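You operate a simulated robot arm through the tools that you are given. There is no shell and no other tool. Be economical: measure what you need, move in short steps, check, and stop when the job is done.

You run a simulated two-armed robot. Do the job below in one go: nothing can be reset, and whatever is moved stays where it is left.

TASK
On the top of the green trolley, fold the orange rag in half.

Only the result counts: the job must be done as asked and must still hold three seconds after the hand-in. Knocking over, shifting, dropping, spilling or breaking anything else fails it. Flat cloth is picked up by pressing the open fingertips on it (5 to 10 N) and closing them slowly along it; thin cloth reads only 2 to 8 mm in the jaws.

THE ROBOT
Two 7-joint arms with two-finger parallel grippers on one trunk, on a base that drives. Base frame: it is fixed to the floor where the robot stands at the start and does not move with it; the origin is under the middle of the robot, x ahead of it, y to its left, z up. Units: mm, rad, N and s.
The left shoulder is at the start at [70, 134, 1151], the right one opposite. With the tool pointing down near the work surface each hand reaches from about 100 to 640 mm from the robot's upright axis, wherever it stands, measured 20 degrees to its own side. Places, roughly: top of the green trolley [500, 100, 800]. Payload 1.57 kg a hand.
The TCP of each hand is the grasp point between the finger pads, 30 mm short of the fingertips. In the tool frame z runs along the fingers and y along their closing line. Largest opening 80 mm; finger width 17, thickness 12; the body of the gripper, 40 by 82 mm, starts 80 mm behind the TCP.
Orientation is that of the tool frame in the base frame, as a unit quaternion [x, y, z, w]. With the fingers straight down and closing along the base's y, the tool's x points along the base's -x, its y along +y and its z along -z.

THE INTERFACE
- The arms move only by the tool nudge_tool. It takes "left_series", "right_series" or both (then of equal length, played together; a hand with none holds still); each is a list of rows, each an object of numbers (a shift or turn left out is 0, a gripper value left out holds the last): "dx", "dy", "dz": the shift along the tool's x, y, z in mm; "wx", "wy", "wz": the turn, a rotation vector about the tool's x, y, z in rad; "hand": the opening, from 0 (shut) to 1 (fully open). In form: [{"dx": .., "dy": .., "dz": .., "wx": .., "wy": .., "wz": .., "hand": ..}, ...]. A call has 1 to 10 rows; each row shifts and turns the commanded pose from where the row before left it, along the tool's axes as they then stand. Rows are played at 5 a second. More than 50 mm and 0.15 rad between two rows, or a gripper value outside its range, and nothing of the call is played. A pose out of reach is approached as far as the arm can. The call stops where the force on the tool passes 40 N (or 10 N more than at its start, if that is more) or the arm is blocked; 0.2 s more then pass. Each finger travels about 153 mm/s and halts on what it meets, pressing with about 27 N; the grip force reading is that of the motor and also rises with nothing between the fingers. The clock runs only during rows and for 0.2 s after the last one: add rows that do not move to give the fingers time. The reply holds the time, the measured pose of the TCP, the force on the tool along the base axes, the opening and the grip force, in the units named above and with some noise.
- Cameras (640 x 400 px; columns grow to the right, rows downward): "scene" is now at [123.7, 12.5, 1353]; the picture's right is [0.18, -0.98, 0.00], its down [-0.79, -0.14, -0.60] and it looks along [0.59, 0.10, -0.80] (base axes); focal length 249 px, centre (320, 200). "left" rides on the left gripper at [72, 7, -122] in its tool frame; the picture's right is [-0.09, 1.00, 0.00], its down [-0.84, -0.08, -0.54] and it looks along [-0.54, -0.05, 0.84] (tool axes); focal length 238 px, centre (320, 200). "right" rides on the right gripper at [72, -7, -122] in its tool frame; the picture's right is [0.09, 1.00, 0.00], its down [-0.84, 0.08, -0.54] and it looks along [-0.54, 0.05, 0.84] (tool axes); focal length 238 px, centre (320, 200). There is no depth. A picture from a camera that has moved, and an enlarged one, comes with that camera's place and axes in the base frame and with its lens.
- camera(camera): a new picture of that camera. No time passes.
- move_column(by): slides the trunk up (or, below 0, down) by that many mm; the arms and the scene camera ride with it, the base frame stays. It gives what a move gives, with no picture.
- base_move(legs): drives the robot by 1 to 6 legs, each [ahead, left, turn to the left] in mm, mm and rad, along the robot's own axes; the way and the turn of a leg run together, so that a leg with both is an arc; at most 1500 mm and 3.142 rad a leg. The arms and the cameras ride along, it lands a little off, and it stops where it bumps. It gives what a move gives.
- head_to(pan, tilt): turns the head with the scene camera to pan (to the left, within 1.501 rad either way) and tilt (down, from -0.506 to 1.204), counted from straight ahead of the robot. It gives what a move gives.
- zoom(camera, box): a new picture of the part [left, top, right, bottom] of that camera's present view, enlarged. No time passes.
- finish_job(): hands the job in; it is judged then, once.

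Go step by step. Nothing tells you exact positions but the pictures and the camera data: compare them with the known pose of the tool, close in by small moves and look again before you grip or let go. The budget is 120 turns and 108 pictures, counting those below and the enlarged ones. Unless the task says otherwise, let go and move clear before handing in, and close with one line.

The tools are called by a JSON object that holds its "name" and its "arguments". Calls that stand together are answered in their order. nudge_tool: Moves the arms, as the interface text tells. Its arguments: {"type":"object","properties":{"left_series":{"type":"array","items":{"type":"object","properties":{"dx":{"type":"number"},"dy":{"type":"number"},"dz":{"type":"number"},"wx":{"type":"number"},"wy":{"type":"number"},"wz":{"type":"number"},"hand":{"type":"number"}}}},"right_series":{"type":"array","items":{"type":"object","properties":{"dx":{"type":"number"},"dy":{"type":"number"},"dz":{"type":"number"},"wx":{"type":"number"},"wy":{"type":"number"},"wz":{"type":"number"},"hand":{"type":"number"}}}}},"required":[]} The other tools are called the same way: move_column (by) slides the trunk up or down; base_move (legs) drives the base; head_to (pan, tilt) turns the head that bears the scene camera; camera (camera) takes a picture; zoom (camera, box) takes an enlarged picture of a part of a camera's view; finish_job () hands the job in.

At the start:

```text
time_s: 0.0
left_position: [500.4, 200.2, 1044.2]
left_orientation: [0.0, 1.0, 0.0, 0.0]
left_force: [-0.4, -0.1, 0.1]
left_width: 80.1
left_grip_force: 0.0
right_position: [501.2, -175.4, 1078.2]
right_orientation: [0.0, 1.0, 0.0, 0.0]
right_force: [-0.6, 0.2, 0.8]
right_width: 80.0
right_grip_force: 0.1
trunk travel left (down, up): [-725.0, 215.0]
robot x, y, heading: [-0.8, 1.0, 0.001]
head pan, tilt: [0.176, 0.932]
```

scene: 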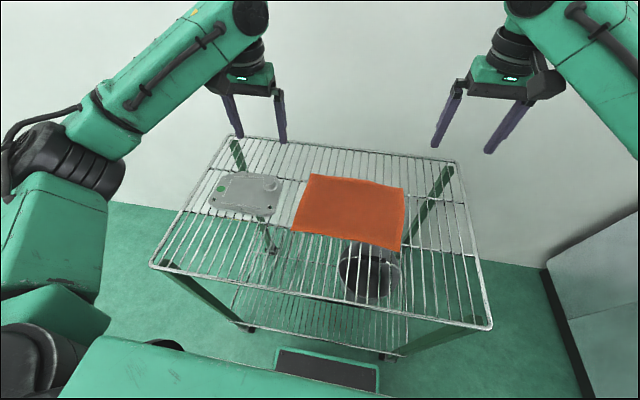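
right: 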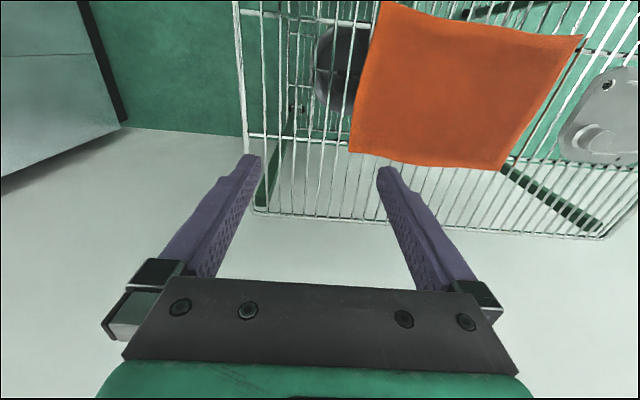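
left: 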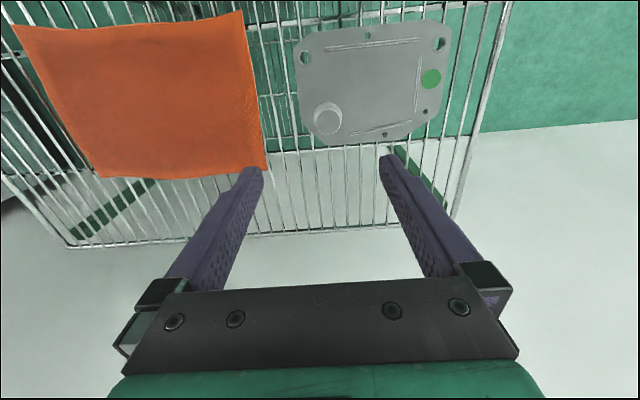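

The orange rag lies on a wire shelf, about x 415–622, y −148–134, with a grey plate just to its left. I'll look closer at the wires and the rag edges.

{"name": "zoom", "arguments": {"camera": "scene", "box": [260, 150, 440, 270]}}

{"name": "zoom", "arguments": {"camera": "left", "box": [0, 0, 320, 200]}}

```text
3.33 times, centred on (350, 210) of scene
camera zoom: at [123.7, 12.5, 1353.0], right [0.18, -0.98, 0.0], down [-0.79, -0.14, -0.6], along [0.59, 0.1, -0.8], focal length 830 px, centre (220, 167)
```

zoom: 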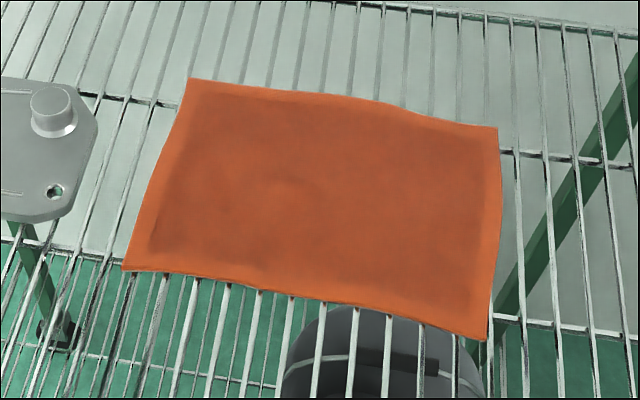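

```text
2.00 times, centred on (160, 100) of left
camera zoom: at [428.6, 207.5, 1166.4], right [0.09, 1.0, 0.0], down [0.84, -0.08, 0.54], along [0.54, -0.05, -0.84], focal length 477 px, centre (640, 400)
```

zoom: 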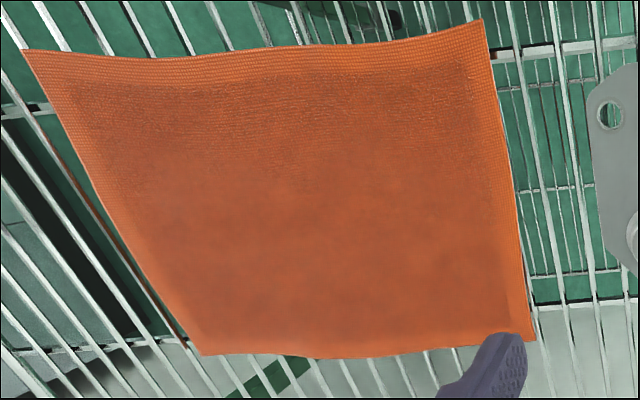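

The two views disagree unless the shelf is nearer z≈855, which puts the rag at about x 385–570, y −125–118. I plan to pinch the far corners with both hands and fold toward the robot, so I'll bring both hands over those corners, still high.

{"name": "nudge_tool", "arguments": {"left_series": [{"dx": -12, "dy": -20, "dz": 16}, {"dx": -12, "dy": -20, "dz": 16}, {"dx": -12, "dy": -20, "dz": 16}, {"dx": -12, "dy": -20, "dz": 16}, {"dx": -12, "dy": -20, "dz": 16, "hand": 0.4}, {}], "right_series": [{"dx": -12, "dy": 13, "dz": 23}, {"dx": -12, "dy": 13, "dz": 23}, {"dx": -12, "dy": 13, "dz": 23}, {"dx": -12, "dy": 13, "dz": 23}, {"dx": -12, "dy": 13, "dz": 23, "hand": 0.4}, {}]}}

{"name": "camera", "arguments": {"camera": "left"}}

{"name": "camera", "arguments": {"camera": "right"}}

{"name": "camera", "arguments": {"camera": "scene"}}

```text
time_s: 1.4
left_position: [561.3, 100.6, 964.3]
left_orientation: [0.0, 1.0, -0.001, 0.0]
left_force: [-0.7, -0.3, -0.4]
left_width: 31.9
left_grip_force: 0.1
right_position: [561.1, -111.3, 961.8]
right_orientation: [0.0, 1.0, 0.0, 0.0]
right_force: [0.2, 0.1, -0.8]
right_width: 32.2
right_grip_force: 0.0
trunk travel left (down, up): [-725.0, 215.0]
robot x, y, heading: [1.3, 0.3, 0.003]
head pan, tilt: [0.176, 0.932]
```

```text
102 pictures are left
camera left: at [488.5, 106.8, 1086.7], right [0.09, 1.0, 0.0], down [0.84, -0.08, 0.54], along [0.54, -0.05, -0.84], focal length 238 px, centre (320, 200)
```

left: 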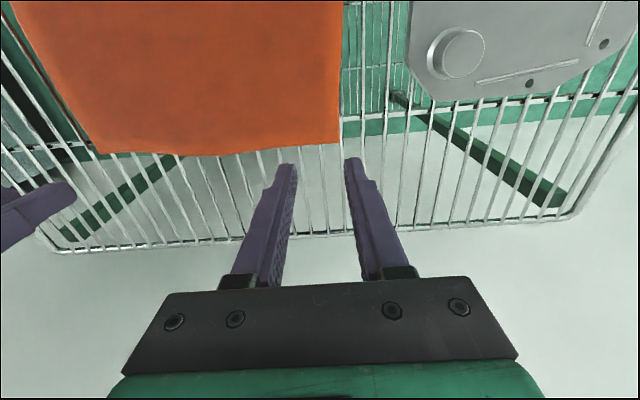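

```text
101 pictures are left
camera right: at [489.6, -117.1, 1084.6], right [-0.09, 1.0, 0.0], down [0.84, 0.08, 0.54], along [0.54, 0.05, -0.84], focal length 238 px, centre (320, 200)
```

right: 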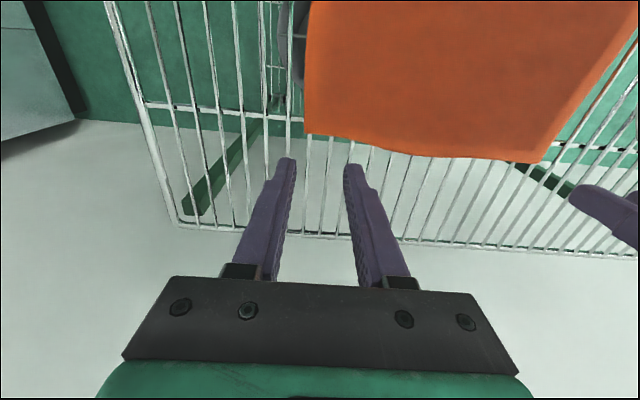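

```text
100 pictures are left
camera scene: at [122.9, 12.7, 1353.1], right [0.18, -0.98, 0.0], down [-0.79, -0.14, -0.6], along [0.59, 0.1, -0.8], focal length 249 px, centre (320, 200)
```

scene: 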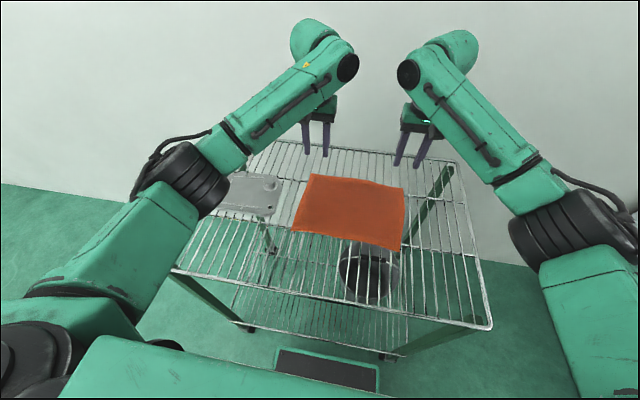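

Corner A is near (574,119) and corner B near (563,−125), with the shelf at z≈850. I'll zoom in to locate the wires near the corners.

{"name": "zoom", "arguments": {"camera": "left", "box": [200, 120, 440, 270]}}

{"name": "zoom", "arguments": {"camera": "right", "box": [200, 100, 440, 250]}}

```text
2.67 times, centred on (320, 195) of left
camera zoom: at [488.5, 106.8, 1086.7], right [0.09, 1.0, 0.0], down [0.84, -0.08, 0.54], along [0.54, -0.05, -0.84], focal length 636 px, centre (320, 213)
```

zoom: 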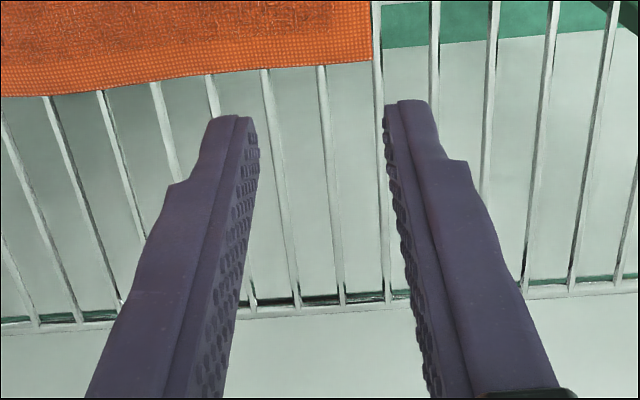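

```text
2.67 times, centred on (320, 175) of right
camera zoom: at [489.6, -117.1, 1084.6], right [-0.09, 1.0, 0.0], down [0.84, 0.08, 0.54], along [0.54, 0.05, -0.84], focal length 636 px, centre (320, 267)
```

zoom: 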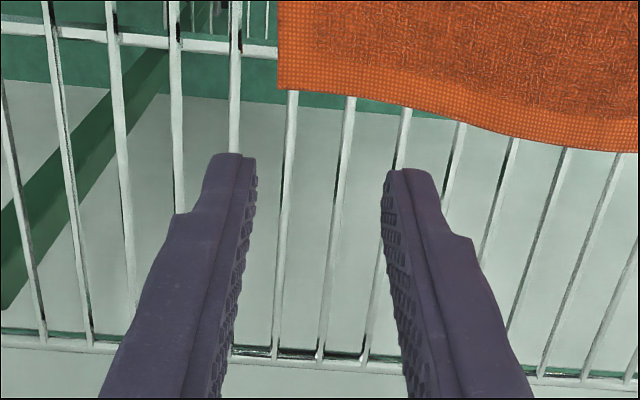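

Wires near the corners run at y≈99.5 and y≈−99, about 21.6 mm apart. I'll centre each hand on one of those wires at the far edge, fingers 28 mm open, and lower to just above the rag.

{"name": "nudge_tool", "arguments": {"left_series": [{"dx": -2.7, "dy": -1.1, "dz": 20, "hand": 0.35}, {"dz": 22}, {"dz": 22}, {}], "right_series": [{"dx": 5.6, "dy": 12.3, "dz": 20, "hand": 0.35}, {"dz": 21}, {"dz": 21}, {}]}}

{"name": "camera", "arguments": {"camera": "left"}}

{"name": "camera", "arguments": {"camera": "right"}}

```text
time_s: 2.4
left_position: [563.3, 99.2, 900.1]
left_orientation: [0.0, 1.0, 0.0, -0.001]
left_force: [0.5, -0.1, 0.3]
left_width: 28.1
left_grip_force: 0.1
right_position: [555.5, -98.1, 899.3]
right_orientation: [0.001, 1.0, -0.001, 0.0]
right_force: [-0.1, 0.1, -0.3]
right_width: 28.0
right_grip_force: 0.0
trunk travel left (down, up): [-725.0, 215.0]
robot x, y, heading: [-0.5, 1.9, 0.004]
head pan, tilt: [0.176, 0.932]
```

```text
97 pictures are left
camera left: at [491.6, 105.2, 1022.1], right [0.09, 1.0, 0.0], down [0.84, -0.08, 0.54], along [0.54, -0.05, -0.84], focal length 238 px, centre (320, 200)
```

left: 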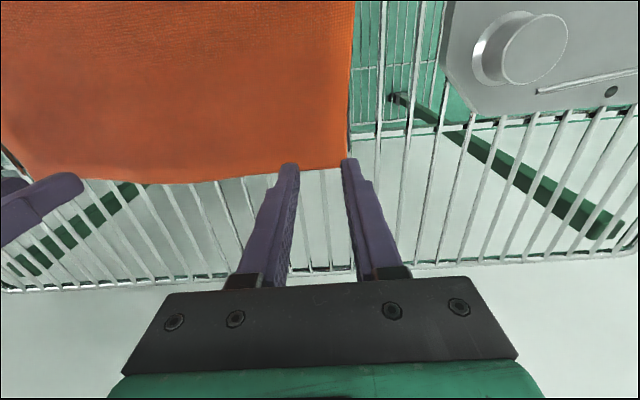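

```text
96 pictures are left
camera right: at [485.1, -104.5, 1021.8], right [-0.09, 1.0, 0.0], down [0.84, 0.08, 0.54], along [0.54, 0.05, -0.84], focal length 238 px, centre (320, 200)
```

right: 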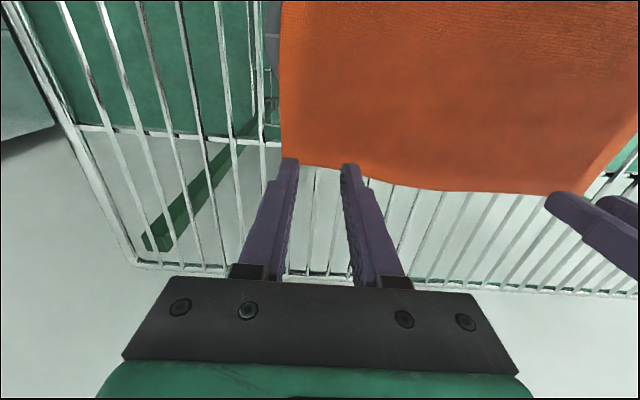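

Both hands line up with the far edge, so now I lower toward contact.

{"name": "nudge_tool", "arguments": {"left_series": [{"dz": 8}, {"dz": 4}, {"dz": 2}, {}], "right_series": [{"dz": 8}, {"dz": 4}, {"dz": 2}, {}]}}

```text
time_s: 3.4
left_position: [562.8, 100.9, 884.4]
left_orientation: [-0.001, 1.0, 0.0, 0.0]
left_force: [-0.2, -0.3, 0.5]
left_width: 27.7
left_grip_force: 0.0
right_position: [555.2, -98.5, 886.4]
right_orientation: [0.0, 1.0, 0.0, -0.001]
right_force: [-0.6, 0.6, -0.1]
right_width: 28.0
right_grip_force: 0.0
trunk travel left (down, up): [-725.0, 215.0]
robot x, y, heading: [-0.9, 1.4, 0.003]
head pan, tilt: [0.176, 0.932]
```

{"name": "nudge_tool", "arguments": {"left_series": [{"dz": 2}, {"dz": 2}, {}], "right_series": [{"dz": 2}, {"dz": 2}, {}]}}

{"name": "camera", "arguments": {"camera": "left"}}

```text
time_s: 4.2
left_position: [562.4, 99.9, 883.2]
left_orientation: [0.0, 1.0, 0.0, 0.001]
left_force: [1.3, -0.7, 5.3]
left_width: 27.8
left_grip_force: 0.1
right_position: [554.8, -97.0, 883.3]
right_orientation: [0.0, 1.0, -0.001, 0.0]
right_force: [1.5, 0.2, 5.2]
right_width: 28.0
right_grip_force: 0.0
trunk travel left (down, up): [-725.0, 215.0]
robot x, y, heading: [-0.8, 1.2, -0.002]
head pan, tilt: [0.176, 0.932]
```

```text
95 pictures are left
camera left: at [490.4, 106.4, 1005.2], right [0.09, 1.0, 0.0], down [0.84, -0.08, 0.54], along [0.54, -0.05, -0.84], focal length 238 px, centre (320, 200)
```

left: 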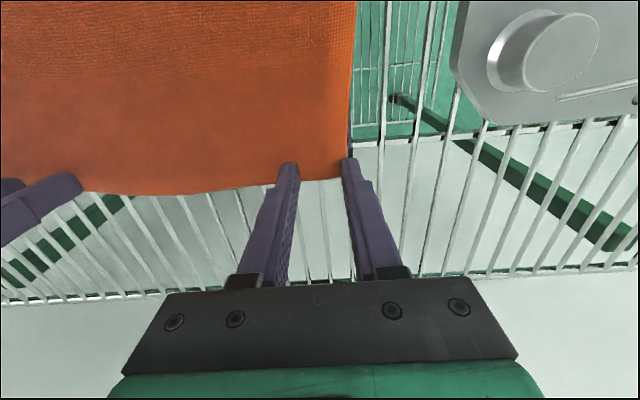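

Both hands press the rag at about 5 N. I'll press slightly more and close slowly.

{"name": "nudge_tool", "arguments": {"left_series": [{"dz": 1, "hand": 0.33}, {"hand": 0.29}, {"hand": 0.25}, {"hand": 0.21}, {"hand": 0.17}, {"hand": 0.13}, {"hand": 0.09}, {"hand": 0.05}, {"hand": 0.0}, {}], "right_series": [{"dz": 1, "hand": 0.33}, {"hand": 0.29}, {"hand": 0.25}, {"hand": 0.21}, {"hand": 0.17}, {"hand": 0.13}, {"hand": 0.09}, {"hand": 0.05}, {"hand": 0.0}, {}]}}

{"name": "zoom", "arguments": {"camera": "left", "box": [200, 100, 440, 250]}}

{"name": "zoom", "arguments": {"camera": "right", "box": [200, 100, 440, 250]}}

```text
time_s: 6.4
left_position: [561.1, 99.1, 882.1]
left_orientation: [0.0, 1.0, 0.0, 0.003]
left_force: [-0.5, -8.4, 11.8]
left_width: 3.8
left_grip_force: 25.1
right_position: [554.9, -97.1, 883.0]
right_orientation: [0.0, 1.0, 0.0, 0.002]
right_force: [0.3, 8.3, 5.9]
right_width: 3.3
right_grip_force: 24.2
trunk travel left (down, up): [-725.0, 215.0]
robot x, y, heading: [0.0, -3.5, 0.0]
head pan, tilt: [0.176, 0.932]
```

```text
2.67 times, centred on (320, 175) of left
camera zoom: at [489.1, 105.8, 1004.4], right [0.09, 1.0, 0.0], down [0.84, -0.08, 0.54], along [0.54, -0.05, -0.84], focal length 636 px, centre (320, 267)
```

zoom: 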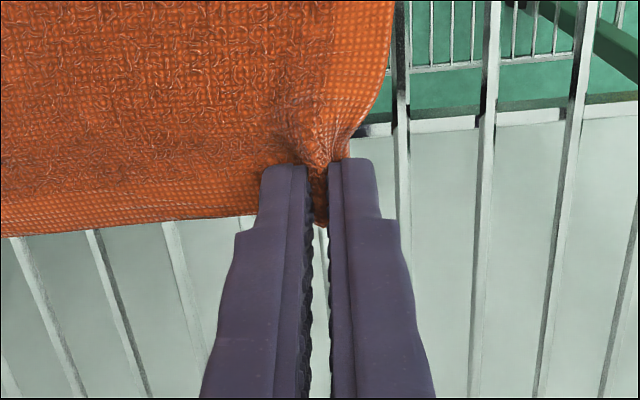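

```text
2.67 times, centred on (320, 175) of right
camera zoom: at [482.8, -103.8, 1004.9], right [-0.09, 1.0, 0.0], down [0.83, 0.08, 0.54], along [0.54, 0.05, -0.84], focal length 636 px, centre (320, 267)
```

zoom: 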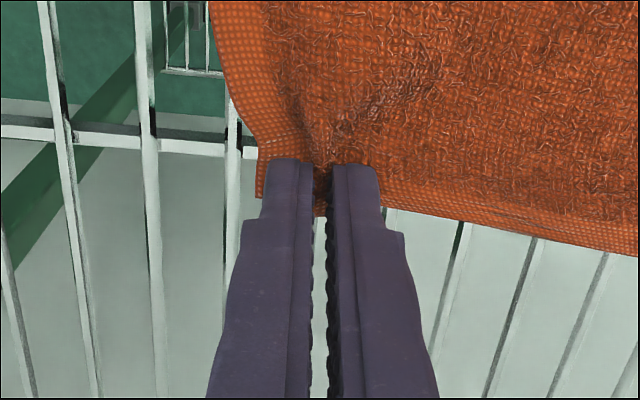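

Both jaws hold cloth (3.8 and 3.3 mm). I'll lift gently along the start of the arc and check.

{"name": "nudge_tool", "arguments": {"left_series": [{"dz": -12, "dx": 1}, {"dz": -12, "dx": 2}, {"dz": -12, "dx": 5}, {"dz": -11, "dx": 7}, {}], "right_series": [{"dz": -12, "dx": 1}, {"dz": -12, "dx": 2}, {"dz": -12, "dx": 5}, {"dz": -11, "dx": 7}, {}]}}

{"name": "camera", "arguments": {"camera": "scene"}}

{"name": "camera", "arguments": {"camera": "left"}}

{"name": "camera", "arguments": {"camera": "right"}}

```text
time_s: 7.6
left_position: [548.5, 99.9, 929.5]
left_orientation: [0.0, 1.0, 0.0, -0.001]
left_force: [-0.3, -7.5, 0.1]
left_width: 4.0
left_grip_force: 24.9
right_position: [542.5, -97.7, 927.6]
right_orientation: [0.0, 1.0, 0.0, -0.001]
right_force: [0.1, 8.8, -0.2]
right_width: 3.3
right_grip_force: 24.6
trunk travel left (down, up): [-725.0, 215.0]
robot x, y, heading: [-3.0, 0.8, 0.001]
head pan, tilt: [0.176, 0.932]
```

```text
92 pictures are left
camera scene: at [124.0, 12.5, 1353.0], right [0.18, -0.98, 0.0], down [-0.79, -0.14, -0.6], along [0.59, 0.1, -0.8], focal length 249 px, centre (320, 200)
```

scene: 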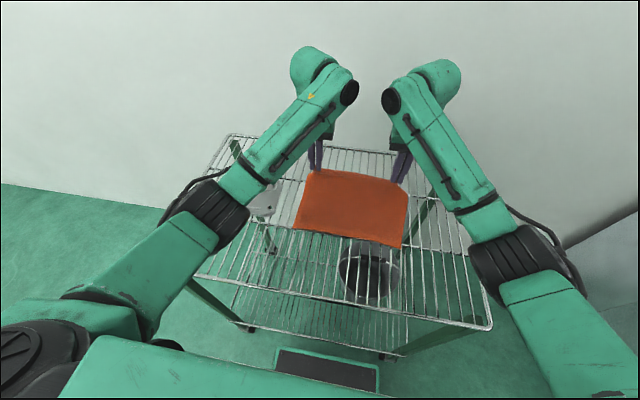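

```text
91 pictures are left
camera left: at [476.7, 106.5, 1050.8], right [0.09, 1.0, 0.0], down [0.84, -0.08, 0.54], along [0.54, -0.05, -0.84], focal length 238 px, centre (320, 200)
```

left: 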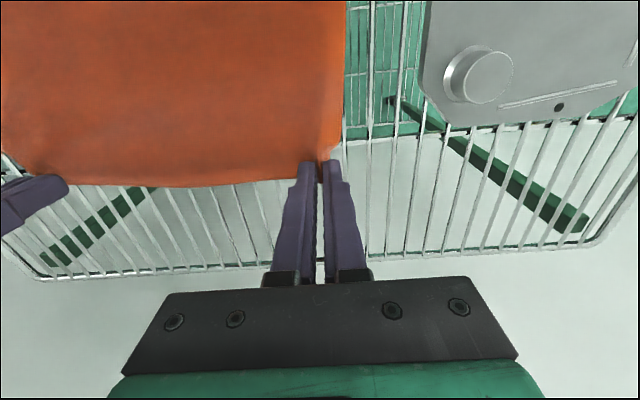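

```text
90 pictures are left
camera right: at [471.1, -104.1, 1049.6], right [-0.09, 1.0, 0.0], down [0.84, 0.08, 0.54], along [0.54, 0.05, -0.84], focal length 238 px, centre (320, 200)
```

right: 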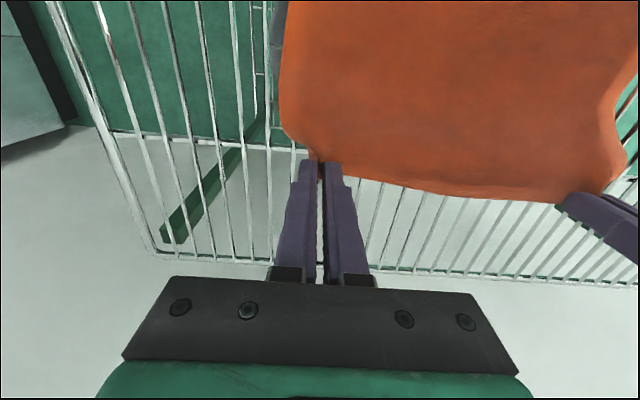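

The far edge is lifted and held by both hands. Now I carry it over in an arc toward the robot, tilting the fingers forward as it comes.

{"name": "nudge_tool", "arguments": {"left_series": [{"dx": 13.7, "dz": -6.6, "dy": -1, "wy": -0.05}, {"dx": 13.7, "dz": -6.6, "dy": -1, "wy": -0.05}, {"dx": 14.1, "dz": -3.8, "wy": -0.075}, {"dx": 14.1, "dz": -3.8, "wy": -0.075}, {"dx": 13.6, "dz": -0.9, "wy": -0.075}, {"dx": 13.6, "dz": -0.9, "wy": -0.075}, {}], "right_series": [{"dx": 13.7, "dz": -6.6, "dy": 1, "wy": -0.05}, {"dx": 13.7, "dz": -6.6, "dy": 1, "wy": -0.05}, {"dx": 14.1, "dz": -3.8, "wy": -0.075}, {"dx": 14.1, "dz": -3.8, "wy": -0.075}, {"dx": 13.6, "dz": -0.9, "wy": -0.075}, {"dx": 13.6, "dz": -0.9, "wy": -0.075}, {}]}}

{"name": "camera", "arguments": {"camera": "scene"}}

{"name": "camera", "arguments": {"camera": "left"}}

```text
time_s: 9.2
left_position: [466.3, 98.2, 939.1]
left_orientation: [0.0, 0.98, 0.0, 0.198]
left_force: [-0.1, -3.4, -0.9]
left_width: 3.6
left_grip_force: 24.8
right_position: [459.0, -95.4, 939.0]
right_orientation: [0.0, 0.98, 0.0, 0.199]
right_force: [0.1, 2.9, -0.2]
right_width: 3.1
right_grip_force: 24.3
trunk travel left (down, up): [-725.0, 215.0]
robot x, y, heading: [0.5, -1.3, 0.002]
head pan, tilt: [0.176, 0.932]
```

```text
89 pictures are left
camera scene: at [124.7, 12.4, 1352.9], right [0.18, -0.98, 0.0], down [-0.79, -0.14, -0.6], along [0.59, 0.1, -0.8], focal length 249 px, centre (320, 200)
```

scene: 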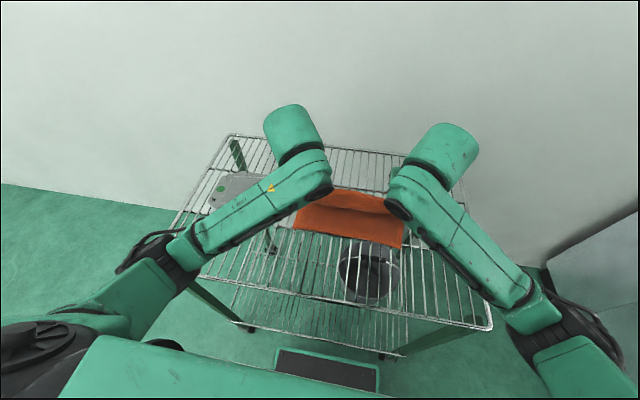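

```text
88 pictures are left
camera left: at [351.9, 103.7, 1022.7], right [0.08, 1.0, 0.04], down [0.56, -0.08, 0.82], along [0.82, -0.05, -0.56], focal length 238 px, centre (320, 200)
```

left: 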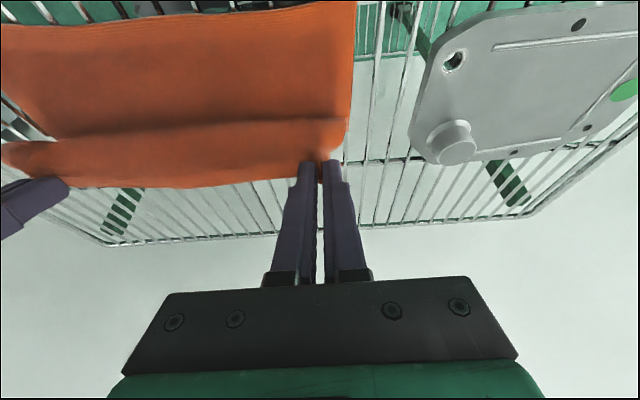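

The fold is forming well and the near half has stayed put. I'll continue the arc down toward the near edge.

{"name": "nudge_tool", "arguments": {"left_series": [{"dx": 13, "dz": 0.5, "wy": -0.075}, {"dx": 13, "dz": 0.5, "wy": -0.075}, {"dx": 11.2, "dz": 1, "wy": -0.075}, {"dx": 11.2, "dz": 1, "wy": -0.075}, {"dx": 9.9, "dz": 0.3, "wy": -0.075}, {"dx": 9.9, "dz": 0.3, "wy": -0.075}, {}], "right_series": [{"dx": 12.5, "dz": 0.5, "wy": -0.075}, {"dx": 12.5, "dz": 0.5, "wy": -0.075}, {"dx": 11.2, "dz": 1, "wy": -0.075}, {"dx": 11.2, "dz": 1, "wy": -0.075}, {"dx": 9.9, "dz": 0.3, "wy": -0.075}, {"dx": 9.9, "dz": 0.3, "wy": -0.075}, {}]}}

{"name": "camera", "arguments": {"camera": "scene"}}

{"name": "camera", "arguments": {"camera": "left"}}

{"name": "camera", "arguments": {"camera": "right"}}

```text
time_s: 10.8
left_position: [410.7, 97.3, 898.1]
left_orientation: [0.0, 0.911, 0.0, 0.412]
left_force: [-0.4, -2.7, 0.2]
left_width: 3.7
left_grip_force: 24.7
right_position: [404.4, -94.9, 898.5]
right_orientation: [0.0, 0.911, -0.001, 0.412]
right_force: [-0.1, 2.9, 0.0]
right_width: 3.3
right_grip_force: 24.4
trunk travel left (down, up): [-725.0, 215.0]
robot x, y, heading: [2.6, -1.8, -0.003]
head pan, tilt: [0.176, 0.932]
```

```text
87 pictures are left
camera scene: at [124.5, 12.5, 1353.0], right [0.18, -0.98, 0.0], down [-0.79, -0.14, -0.6], along [0.59, 0.1, -0.8], focal length 249 px, centre (320, 200)
```

scene: 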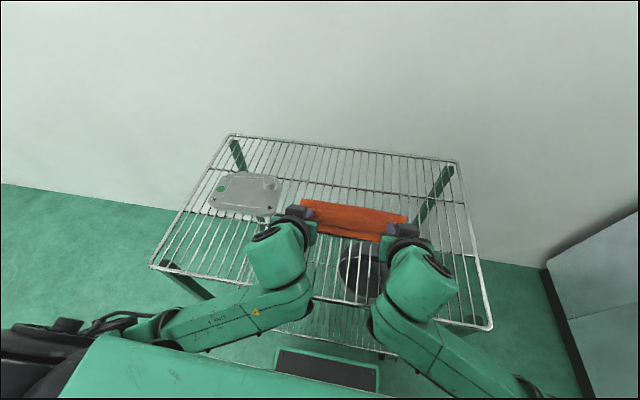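

```text
86 pictures are left
camera left: at [271.4, 104.2, 924.5], right [0.06, 1.0, 0.07], down [0.15, -0.08, 0.99], along [0.99, -0.05, -0.15], focal length 238 px, centre (320, 200)
```

left: 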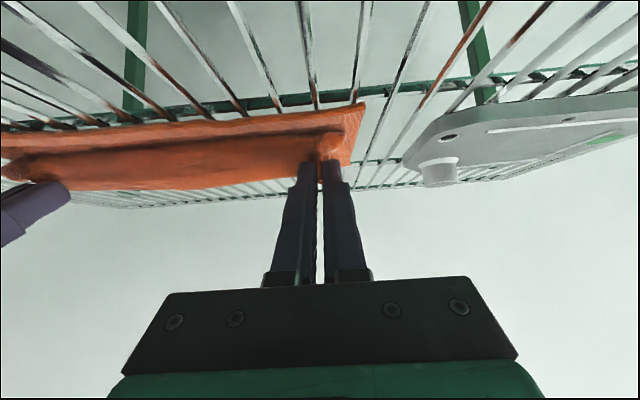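

```text
85 pictures are left
camera right: at [266.1, -101.0, 925.2], right [-0.06, 1.0, -0.07], down [0.15, 0.08, 0.99], along [0.99, 0.05, -0.15], focal length 238 px, centre (320, 200)
```

right: 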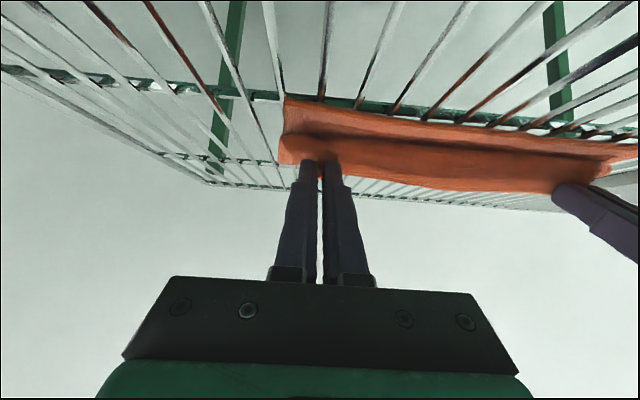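

The fold line is at x≈486 as intended. One last step down brings the held edge over the near edge.

{"name": "nudge_tool", "arguments": {"left_series": [{"dx": 9.2, "dz": -1.4, "wy": -0.075}, {"dx": 9.2, "dz": -1.4, "wy": -0.075}, {}], "right_series": [{"dx": 9.2, "dz": -1, "wy": -0.075}, {"dx": 9.2, "dz": -1, "wy": -0.075}, {}]}}

{"name": "zoom", "arguments": {"camera": "scene", "box": [260, 150, 440, 270]}}

{"name": "zoom", "arguments": {"camera": "left", "box": [160, 60, 400, 210]}}

```text
time_s: 11.6
left_position: [396.2, 98.3, 885.4]
left_orientation: [-0.001, 0.878, 0.0, 0.479]
left_force: [-0.2, -3.3, 1.0]
left_width: 3.8
left_grip_force: 24.3
right_position: [391.7, -93.8, 886.4]
right_orientation: [-0.001, 0.877, 0.0, 0.48]
right_force: [0.0, 3.3, 1.2]
right_width: 3.1
right_grip_force: 24.5
trunk travel left (down, up): [-725.0, 215.0]
robot x, y, heading: [0.4, 0.4, -0.002]
head pan, tilt: [0.176, 0.932]
```

```text
3.33 times, centred on (350, 210) of scene
camera zoom: at [124.0, 12.5, 1353.0], right [0.18, -0.98, 0.0], down [-0.79, -0.14, -0.6], along [0.59, 0.1, -0.8], focal length 830 px, centre (220, 167)
```

zoom: 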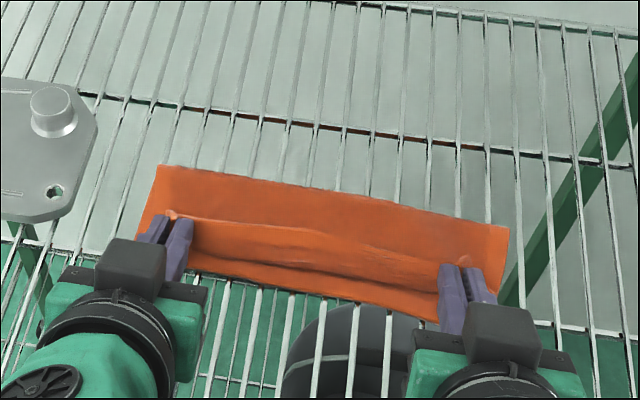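

```text
2.67 times, centred on (280, 135) of left
camera zoom: at [254.8, 104.7, 890.9], right [0.05, 1.0, 0.08], down [0.0, -0.08, 1.0], along [1.0, -0.05, 0.0], focal length 636 px, centre (427, 373)
```

zoom: 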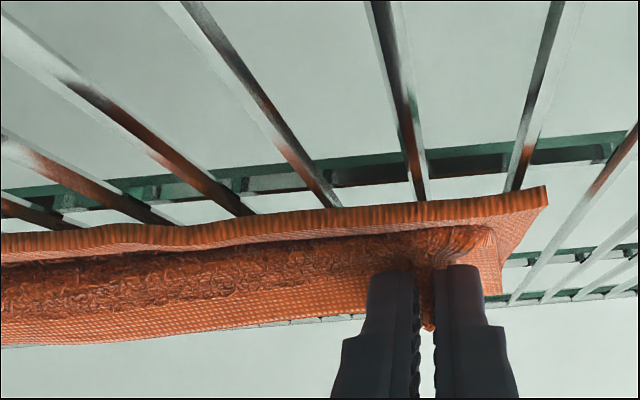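

The held edge is over the near edge with the cloth nearly taut. I'll open the fingers slowly and back out along them.

{"name": "nudge_tool", "arguments": {"left_series": [{"hand": 0.1}, {"hand": 0.2}, {"hand": 0.25}, {"dz": -10}, {"dz": -20}, {"dz": -25}, {"dz": -20}, {}], "right_series": [{"hand": 0.1}, {"hand": 0.2}, {"hand": 0.25}, {"dz": -10}, {"dz": -20}, {"dz": -25}, {"dz": -20}, {}]}}

{"name": "zoom", "arguments": {"camera": "scene", "box": [260, 150, 440, 270]}}

{"name": "camera", "arguments": {"camera": "left"}}

{"name": "camera", "arguments": {"camera": "right"}}

```text
time_s: 13.4
left_position: [350.1, 99.2, 914.7]
left_orientation: [0.0, 0.877, 0.003, 0.48]
left_force: [-0.6, 0.1, 0.1]
left_width: 20.2
left_grip_force: 0.0
left hand out of reach, approached as far as the arm can: row 7
right_position: [348.8, -100.7, 914.9]
right_orientation: [0.002, 0.876, -0.012, 0.483]
right_force: [-0.3, -0.3, -0.1]
right_width: 20.0
right_grip_force: 0.2
right hand out of reach, approached as far as the arm can: row 7
trunk travel left (down, up): [-725.0, 215.0]
robot x, y, heading: [-0.6, 1.8, -0.0]
head pan, tilt: [0.176, 0.932]
```

```text
3.33 times, centred on (350, 210) of scene
camera zoom: at [123.0, 12.4, 1353.1], right [0.18, -0.98, 0.0], down [-0.79, -0.14, -0.6], along [0.59, 0.1, -0.8], focal length 830 px, centre (220, 167)
```

zoom: 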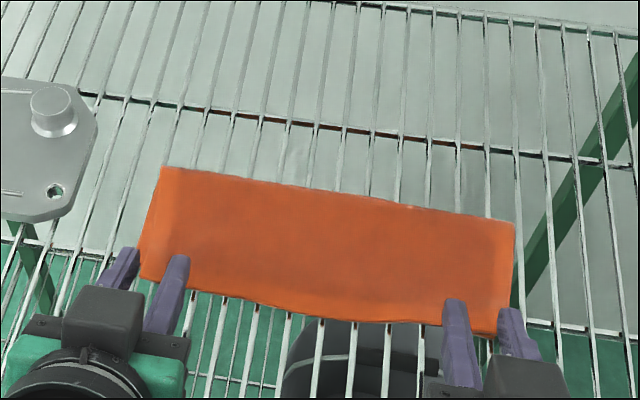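

```text
81 pictures are left
camera left: at [209.4, 104.8, 919.4], right [0.05, 1.0, 0.08], down [0.0, -0.08, 1.0], along [1.0, -0.05, 0.0], focal length 238 px, centre (320, 200)
```

left: 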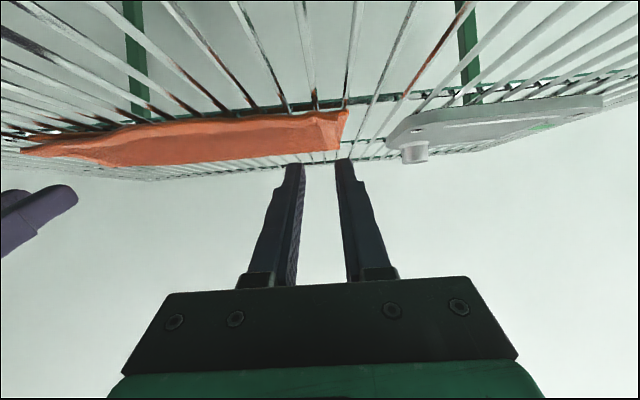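

```text
80 pictures are left
camera right: at [208.6, -104.9, 919.1], right [-0.04, 0.99, -0.1], down [-0.01, 0.1, 1.0], along [1.0, 0.04, 0.01], focal length 238 px, centre (320, 200)
```

right: 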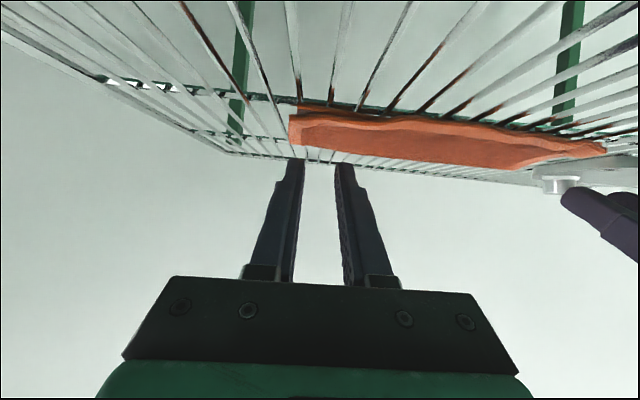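

The rag folded neatly and the hands are free. I'll raise them clear and inspect the result.

{"name": "nudge_tool", "arguments": {"left_series": [{"dx": -25, "dz": -16, "dy": 15}, {"dx": -25, "dz": -16, "dy": 15, "wy": 0.1}, {"dx": -25, "dz": -16, "dy": 15, "wy": 0.1}, {"dy": 15, "wy": 0.1}, {}], "right_series": [{"dx": -25, "dz": -16, "dy": -15}, {"dx": -25, "dz": -16, "dy": -15, "wy": 0.1}, {"dx": -25, "dz": -16, "dy": -15, "wy": 0.1}, {"dy": -15, "wy": 0.1}, {}]}}

{"name": "zoom", "arguments": {"camera": "scene", "box": [260, 150, 440, 270]}}

{"name": "camera", "arguments": {"camera": "left"}}

{"name": "camera", "arguments": {"camera": "right"}}

```text
time_s: 14.1
left_position: [328.1, 72.7, 879.5]
left_orientation: [0.048, 0.918, 0.082, 0.385]
left_force: [-20.7, -1.3, 21.8]
left_width: 17.8
left_grip_force: 0.2
left hand out of reach, approached as far as the arm can: row 1, 2, 3
right_position: [345.6, -102.1, 916.3]
right_orientation: [0.001, 0.874, -0.012, 0.485]
right_force: [0.4, -0.4, -0.9]
right_width: 20.0
right_grip_force: 0.1
right hand out of reach, approached as far as the arm can: row 1, 2, 3
trunk travel left (down, up): [-725.0, 215.0]
robot x, y, heading: [2.3, -0.5, -0.002]
head pan, tilt: [0.176, 0.932]
stopped in row 3 (left hand): the force on the tool passed its limit (the readings are from after the stop); the commanded pose is now the measured one
```

```text
3.33 times, centred on (350, 210) of scene
camera zoom: at [115.9, 9.6, 1354.2], right [0.18, -0.98, 0.0], down [-0.79, -0.14, -0.6], along [0.59, 0.11, -0.8], focal length 830 px, centre (220, 167)
```

zoom: 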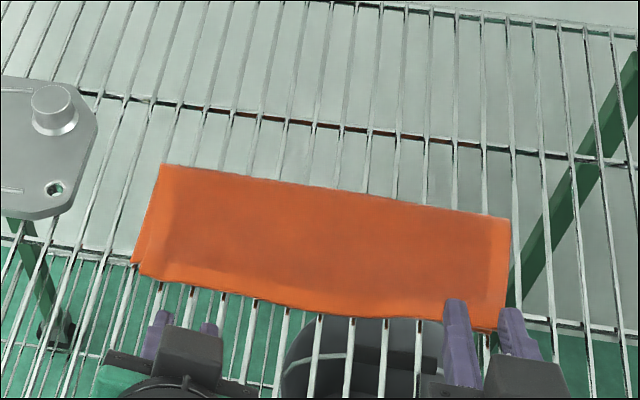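

```text
78 pictures are left
camera left: at [190.5, 75.2, 914.6], right [0.09, 0.96, 0.25], down [0.2, -0.26, 0.94], along [0.98, -0.03, -0.21], focal length 238 px, centre (320, 200)
```

left: 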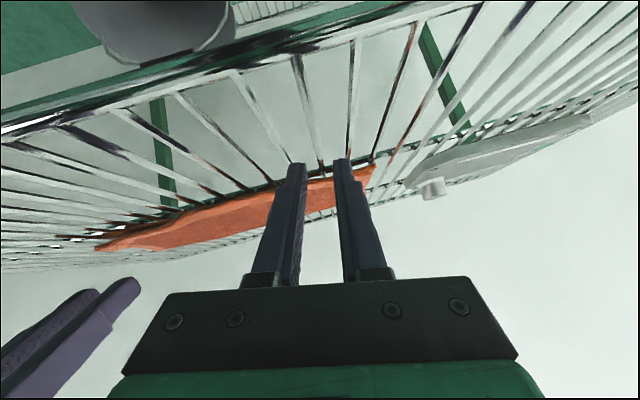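

```text
77 pictures are left
camera right: at [204.3, -107.0, 920.0], right [-0.03, 0.99, -0.1], down [-0.01, 0.1, 1.0], along [1.0, 0.03, 0.01], focal length 238 px, centre (320, 200)
```

right: 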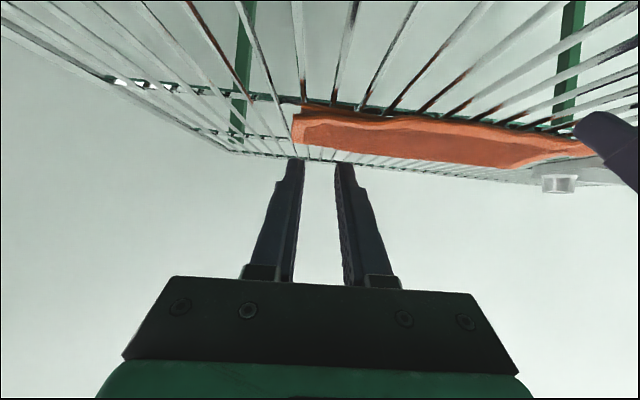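

The left arm hit its near limit and dipped, touching something. The trunk can lift both hands straight up safely.

{"name": "move_column", "arguments": {"by": 120}}

{"name": "camera", "arguments": {"camera": "scene"}}

{"name": "camera", "arguments": {"camera": "right"}}

```text
time_s: 15.6
left_position: [332.1, 74.1, 995.7]
left_orientation: [0.047, 0.92, 0.081, 0.381]
left_force: [0.5, -1.1, -0.4]
left_width: 20.0
left_grip_force: 0.0
right_position: [349.0, -100.9, 1033.9]
right_orientation: [0.001, 0.876, -0.013, 0.482]
right_force: [0.1, 0.4, 0.2]
right_width: 20.0
right_grip_force: 0.0
trunk travel left (down, up): [-845.0, 95.0]
robot x, y, heading: [0.2, -2.0, -0.001]
head pan, tilt: [0.176, 0.932]
```

```text
76 pictures are left
camera scene: at [123.9, 12.4, 1473.0], right [0.18, -0.98, 0.0], down [-0.79, -0.14, -0.6], along [0.59, 0.1, -0.8], focal length 249 px, centre (320, 200)
```

scene: 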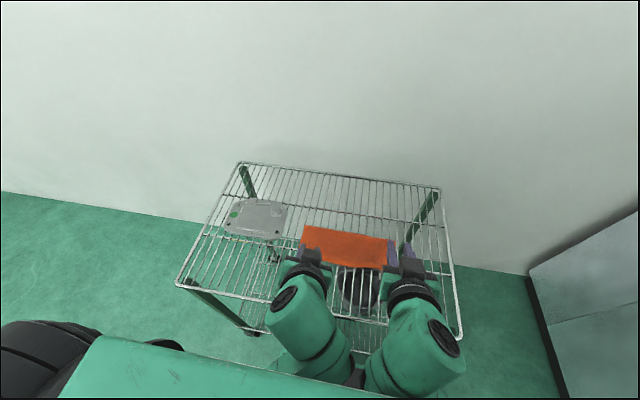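

```text
75 pictures are left
camera right: at [209.3, -105.0, 1038.4], right [-0.04, 0.99, -0.1], down [-0.01, 0.1, 0.99], along [1.0, 0.04, 0.0], focal length 238 px, centre (320, 200)
```

right: 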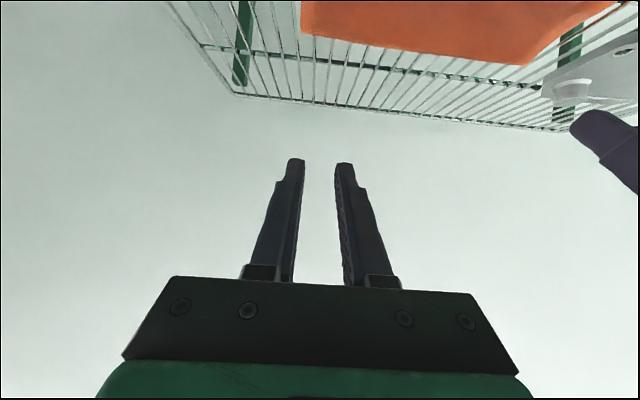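

{"name": "nudge_tool", "arguments": {"left_series": [{"dy": 40}, {"dy": 40}, {}], "right_series": [{"dy": -40}, {"dy": -40}, {}]}}

{"name": "zoom", "arguments": {"camera": "scene", "box": [260, 200, 420, 300]}}

```text
time_s: 16.4
left_position: [330.0, 129.6, 984.5]
left_orientation: [0.066, 0.926, 0.094, 0.359]
left_force: [0.8, 0.3, 0.3]
left_width: 19.9
left_grip_force: 0.1
left hand out of reach, approached as far as the arm can: row 2
right_position: [339.0, -131.9, 1020.4]
right_orientation: [0.011, 0.872, -0.009, 0.489]
right_force: [-0.6, -0.4, 0.3]
right_width: 20.0
right_grip_force: 0.0
right hand out of reach, approached as far as the arm can: row 1, 2
trunk travel left (down, up): [-845.0, 95.0]
robot x, y, heading: [-0.2, -1.5, -0.001]
head pan, tilt: [0.176, 0.932]
```

```text
4.00 times, centred on (340, 250) of scene
camera zoom: at [123.0, 12.2, 1473.1], right [0.18, -0.98, 0.0], down [-0.79, -0.14, -0.6], along [0.59, 0.1, -0.8], focal length 997 px, centre (240, 0)
```

zoom: 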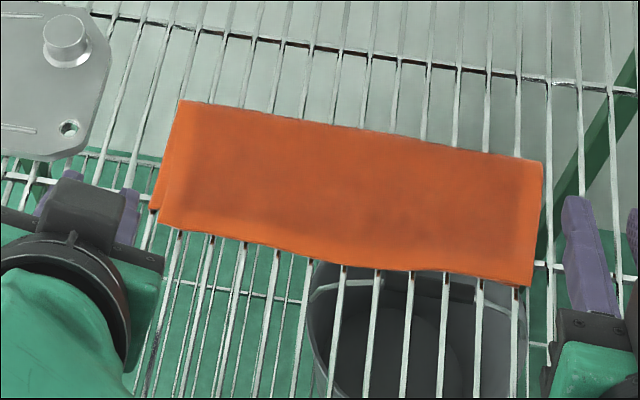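

The rag lies folded in half with its edges nearly aligned, the plate is where it was and both hands are clear, so I'm handing in.

{"name": "finish_job", "arguments": {}}

```text
The job is handed in.
```

I folded the orange rag in half on the green trolley and handed the job in, with both hands moved clear. The edges line up to within about 8 mm. While backing out, the left hand dipped and briefly touched something at about 30 N, probably the shelf. Pictures taken afterwards showed nothing knocked over or visibly shifted.
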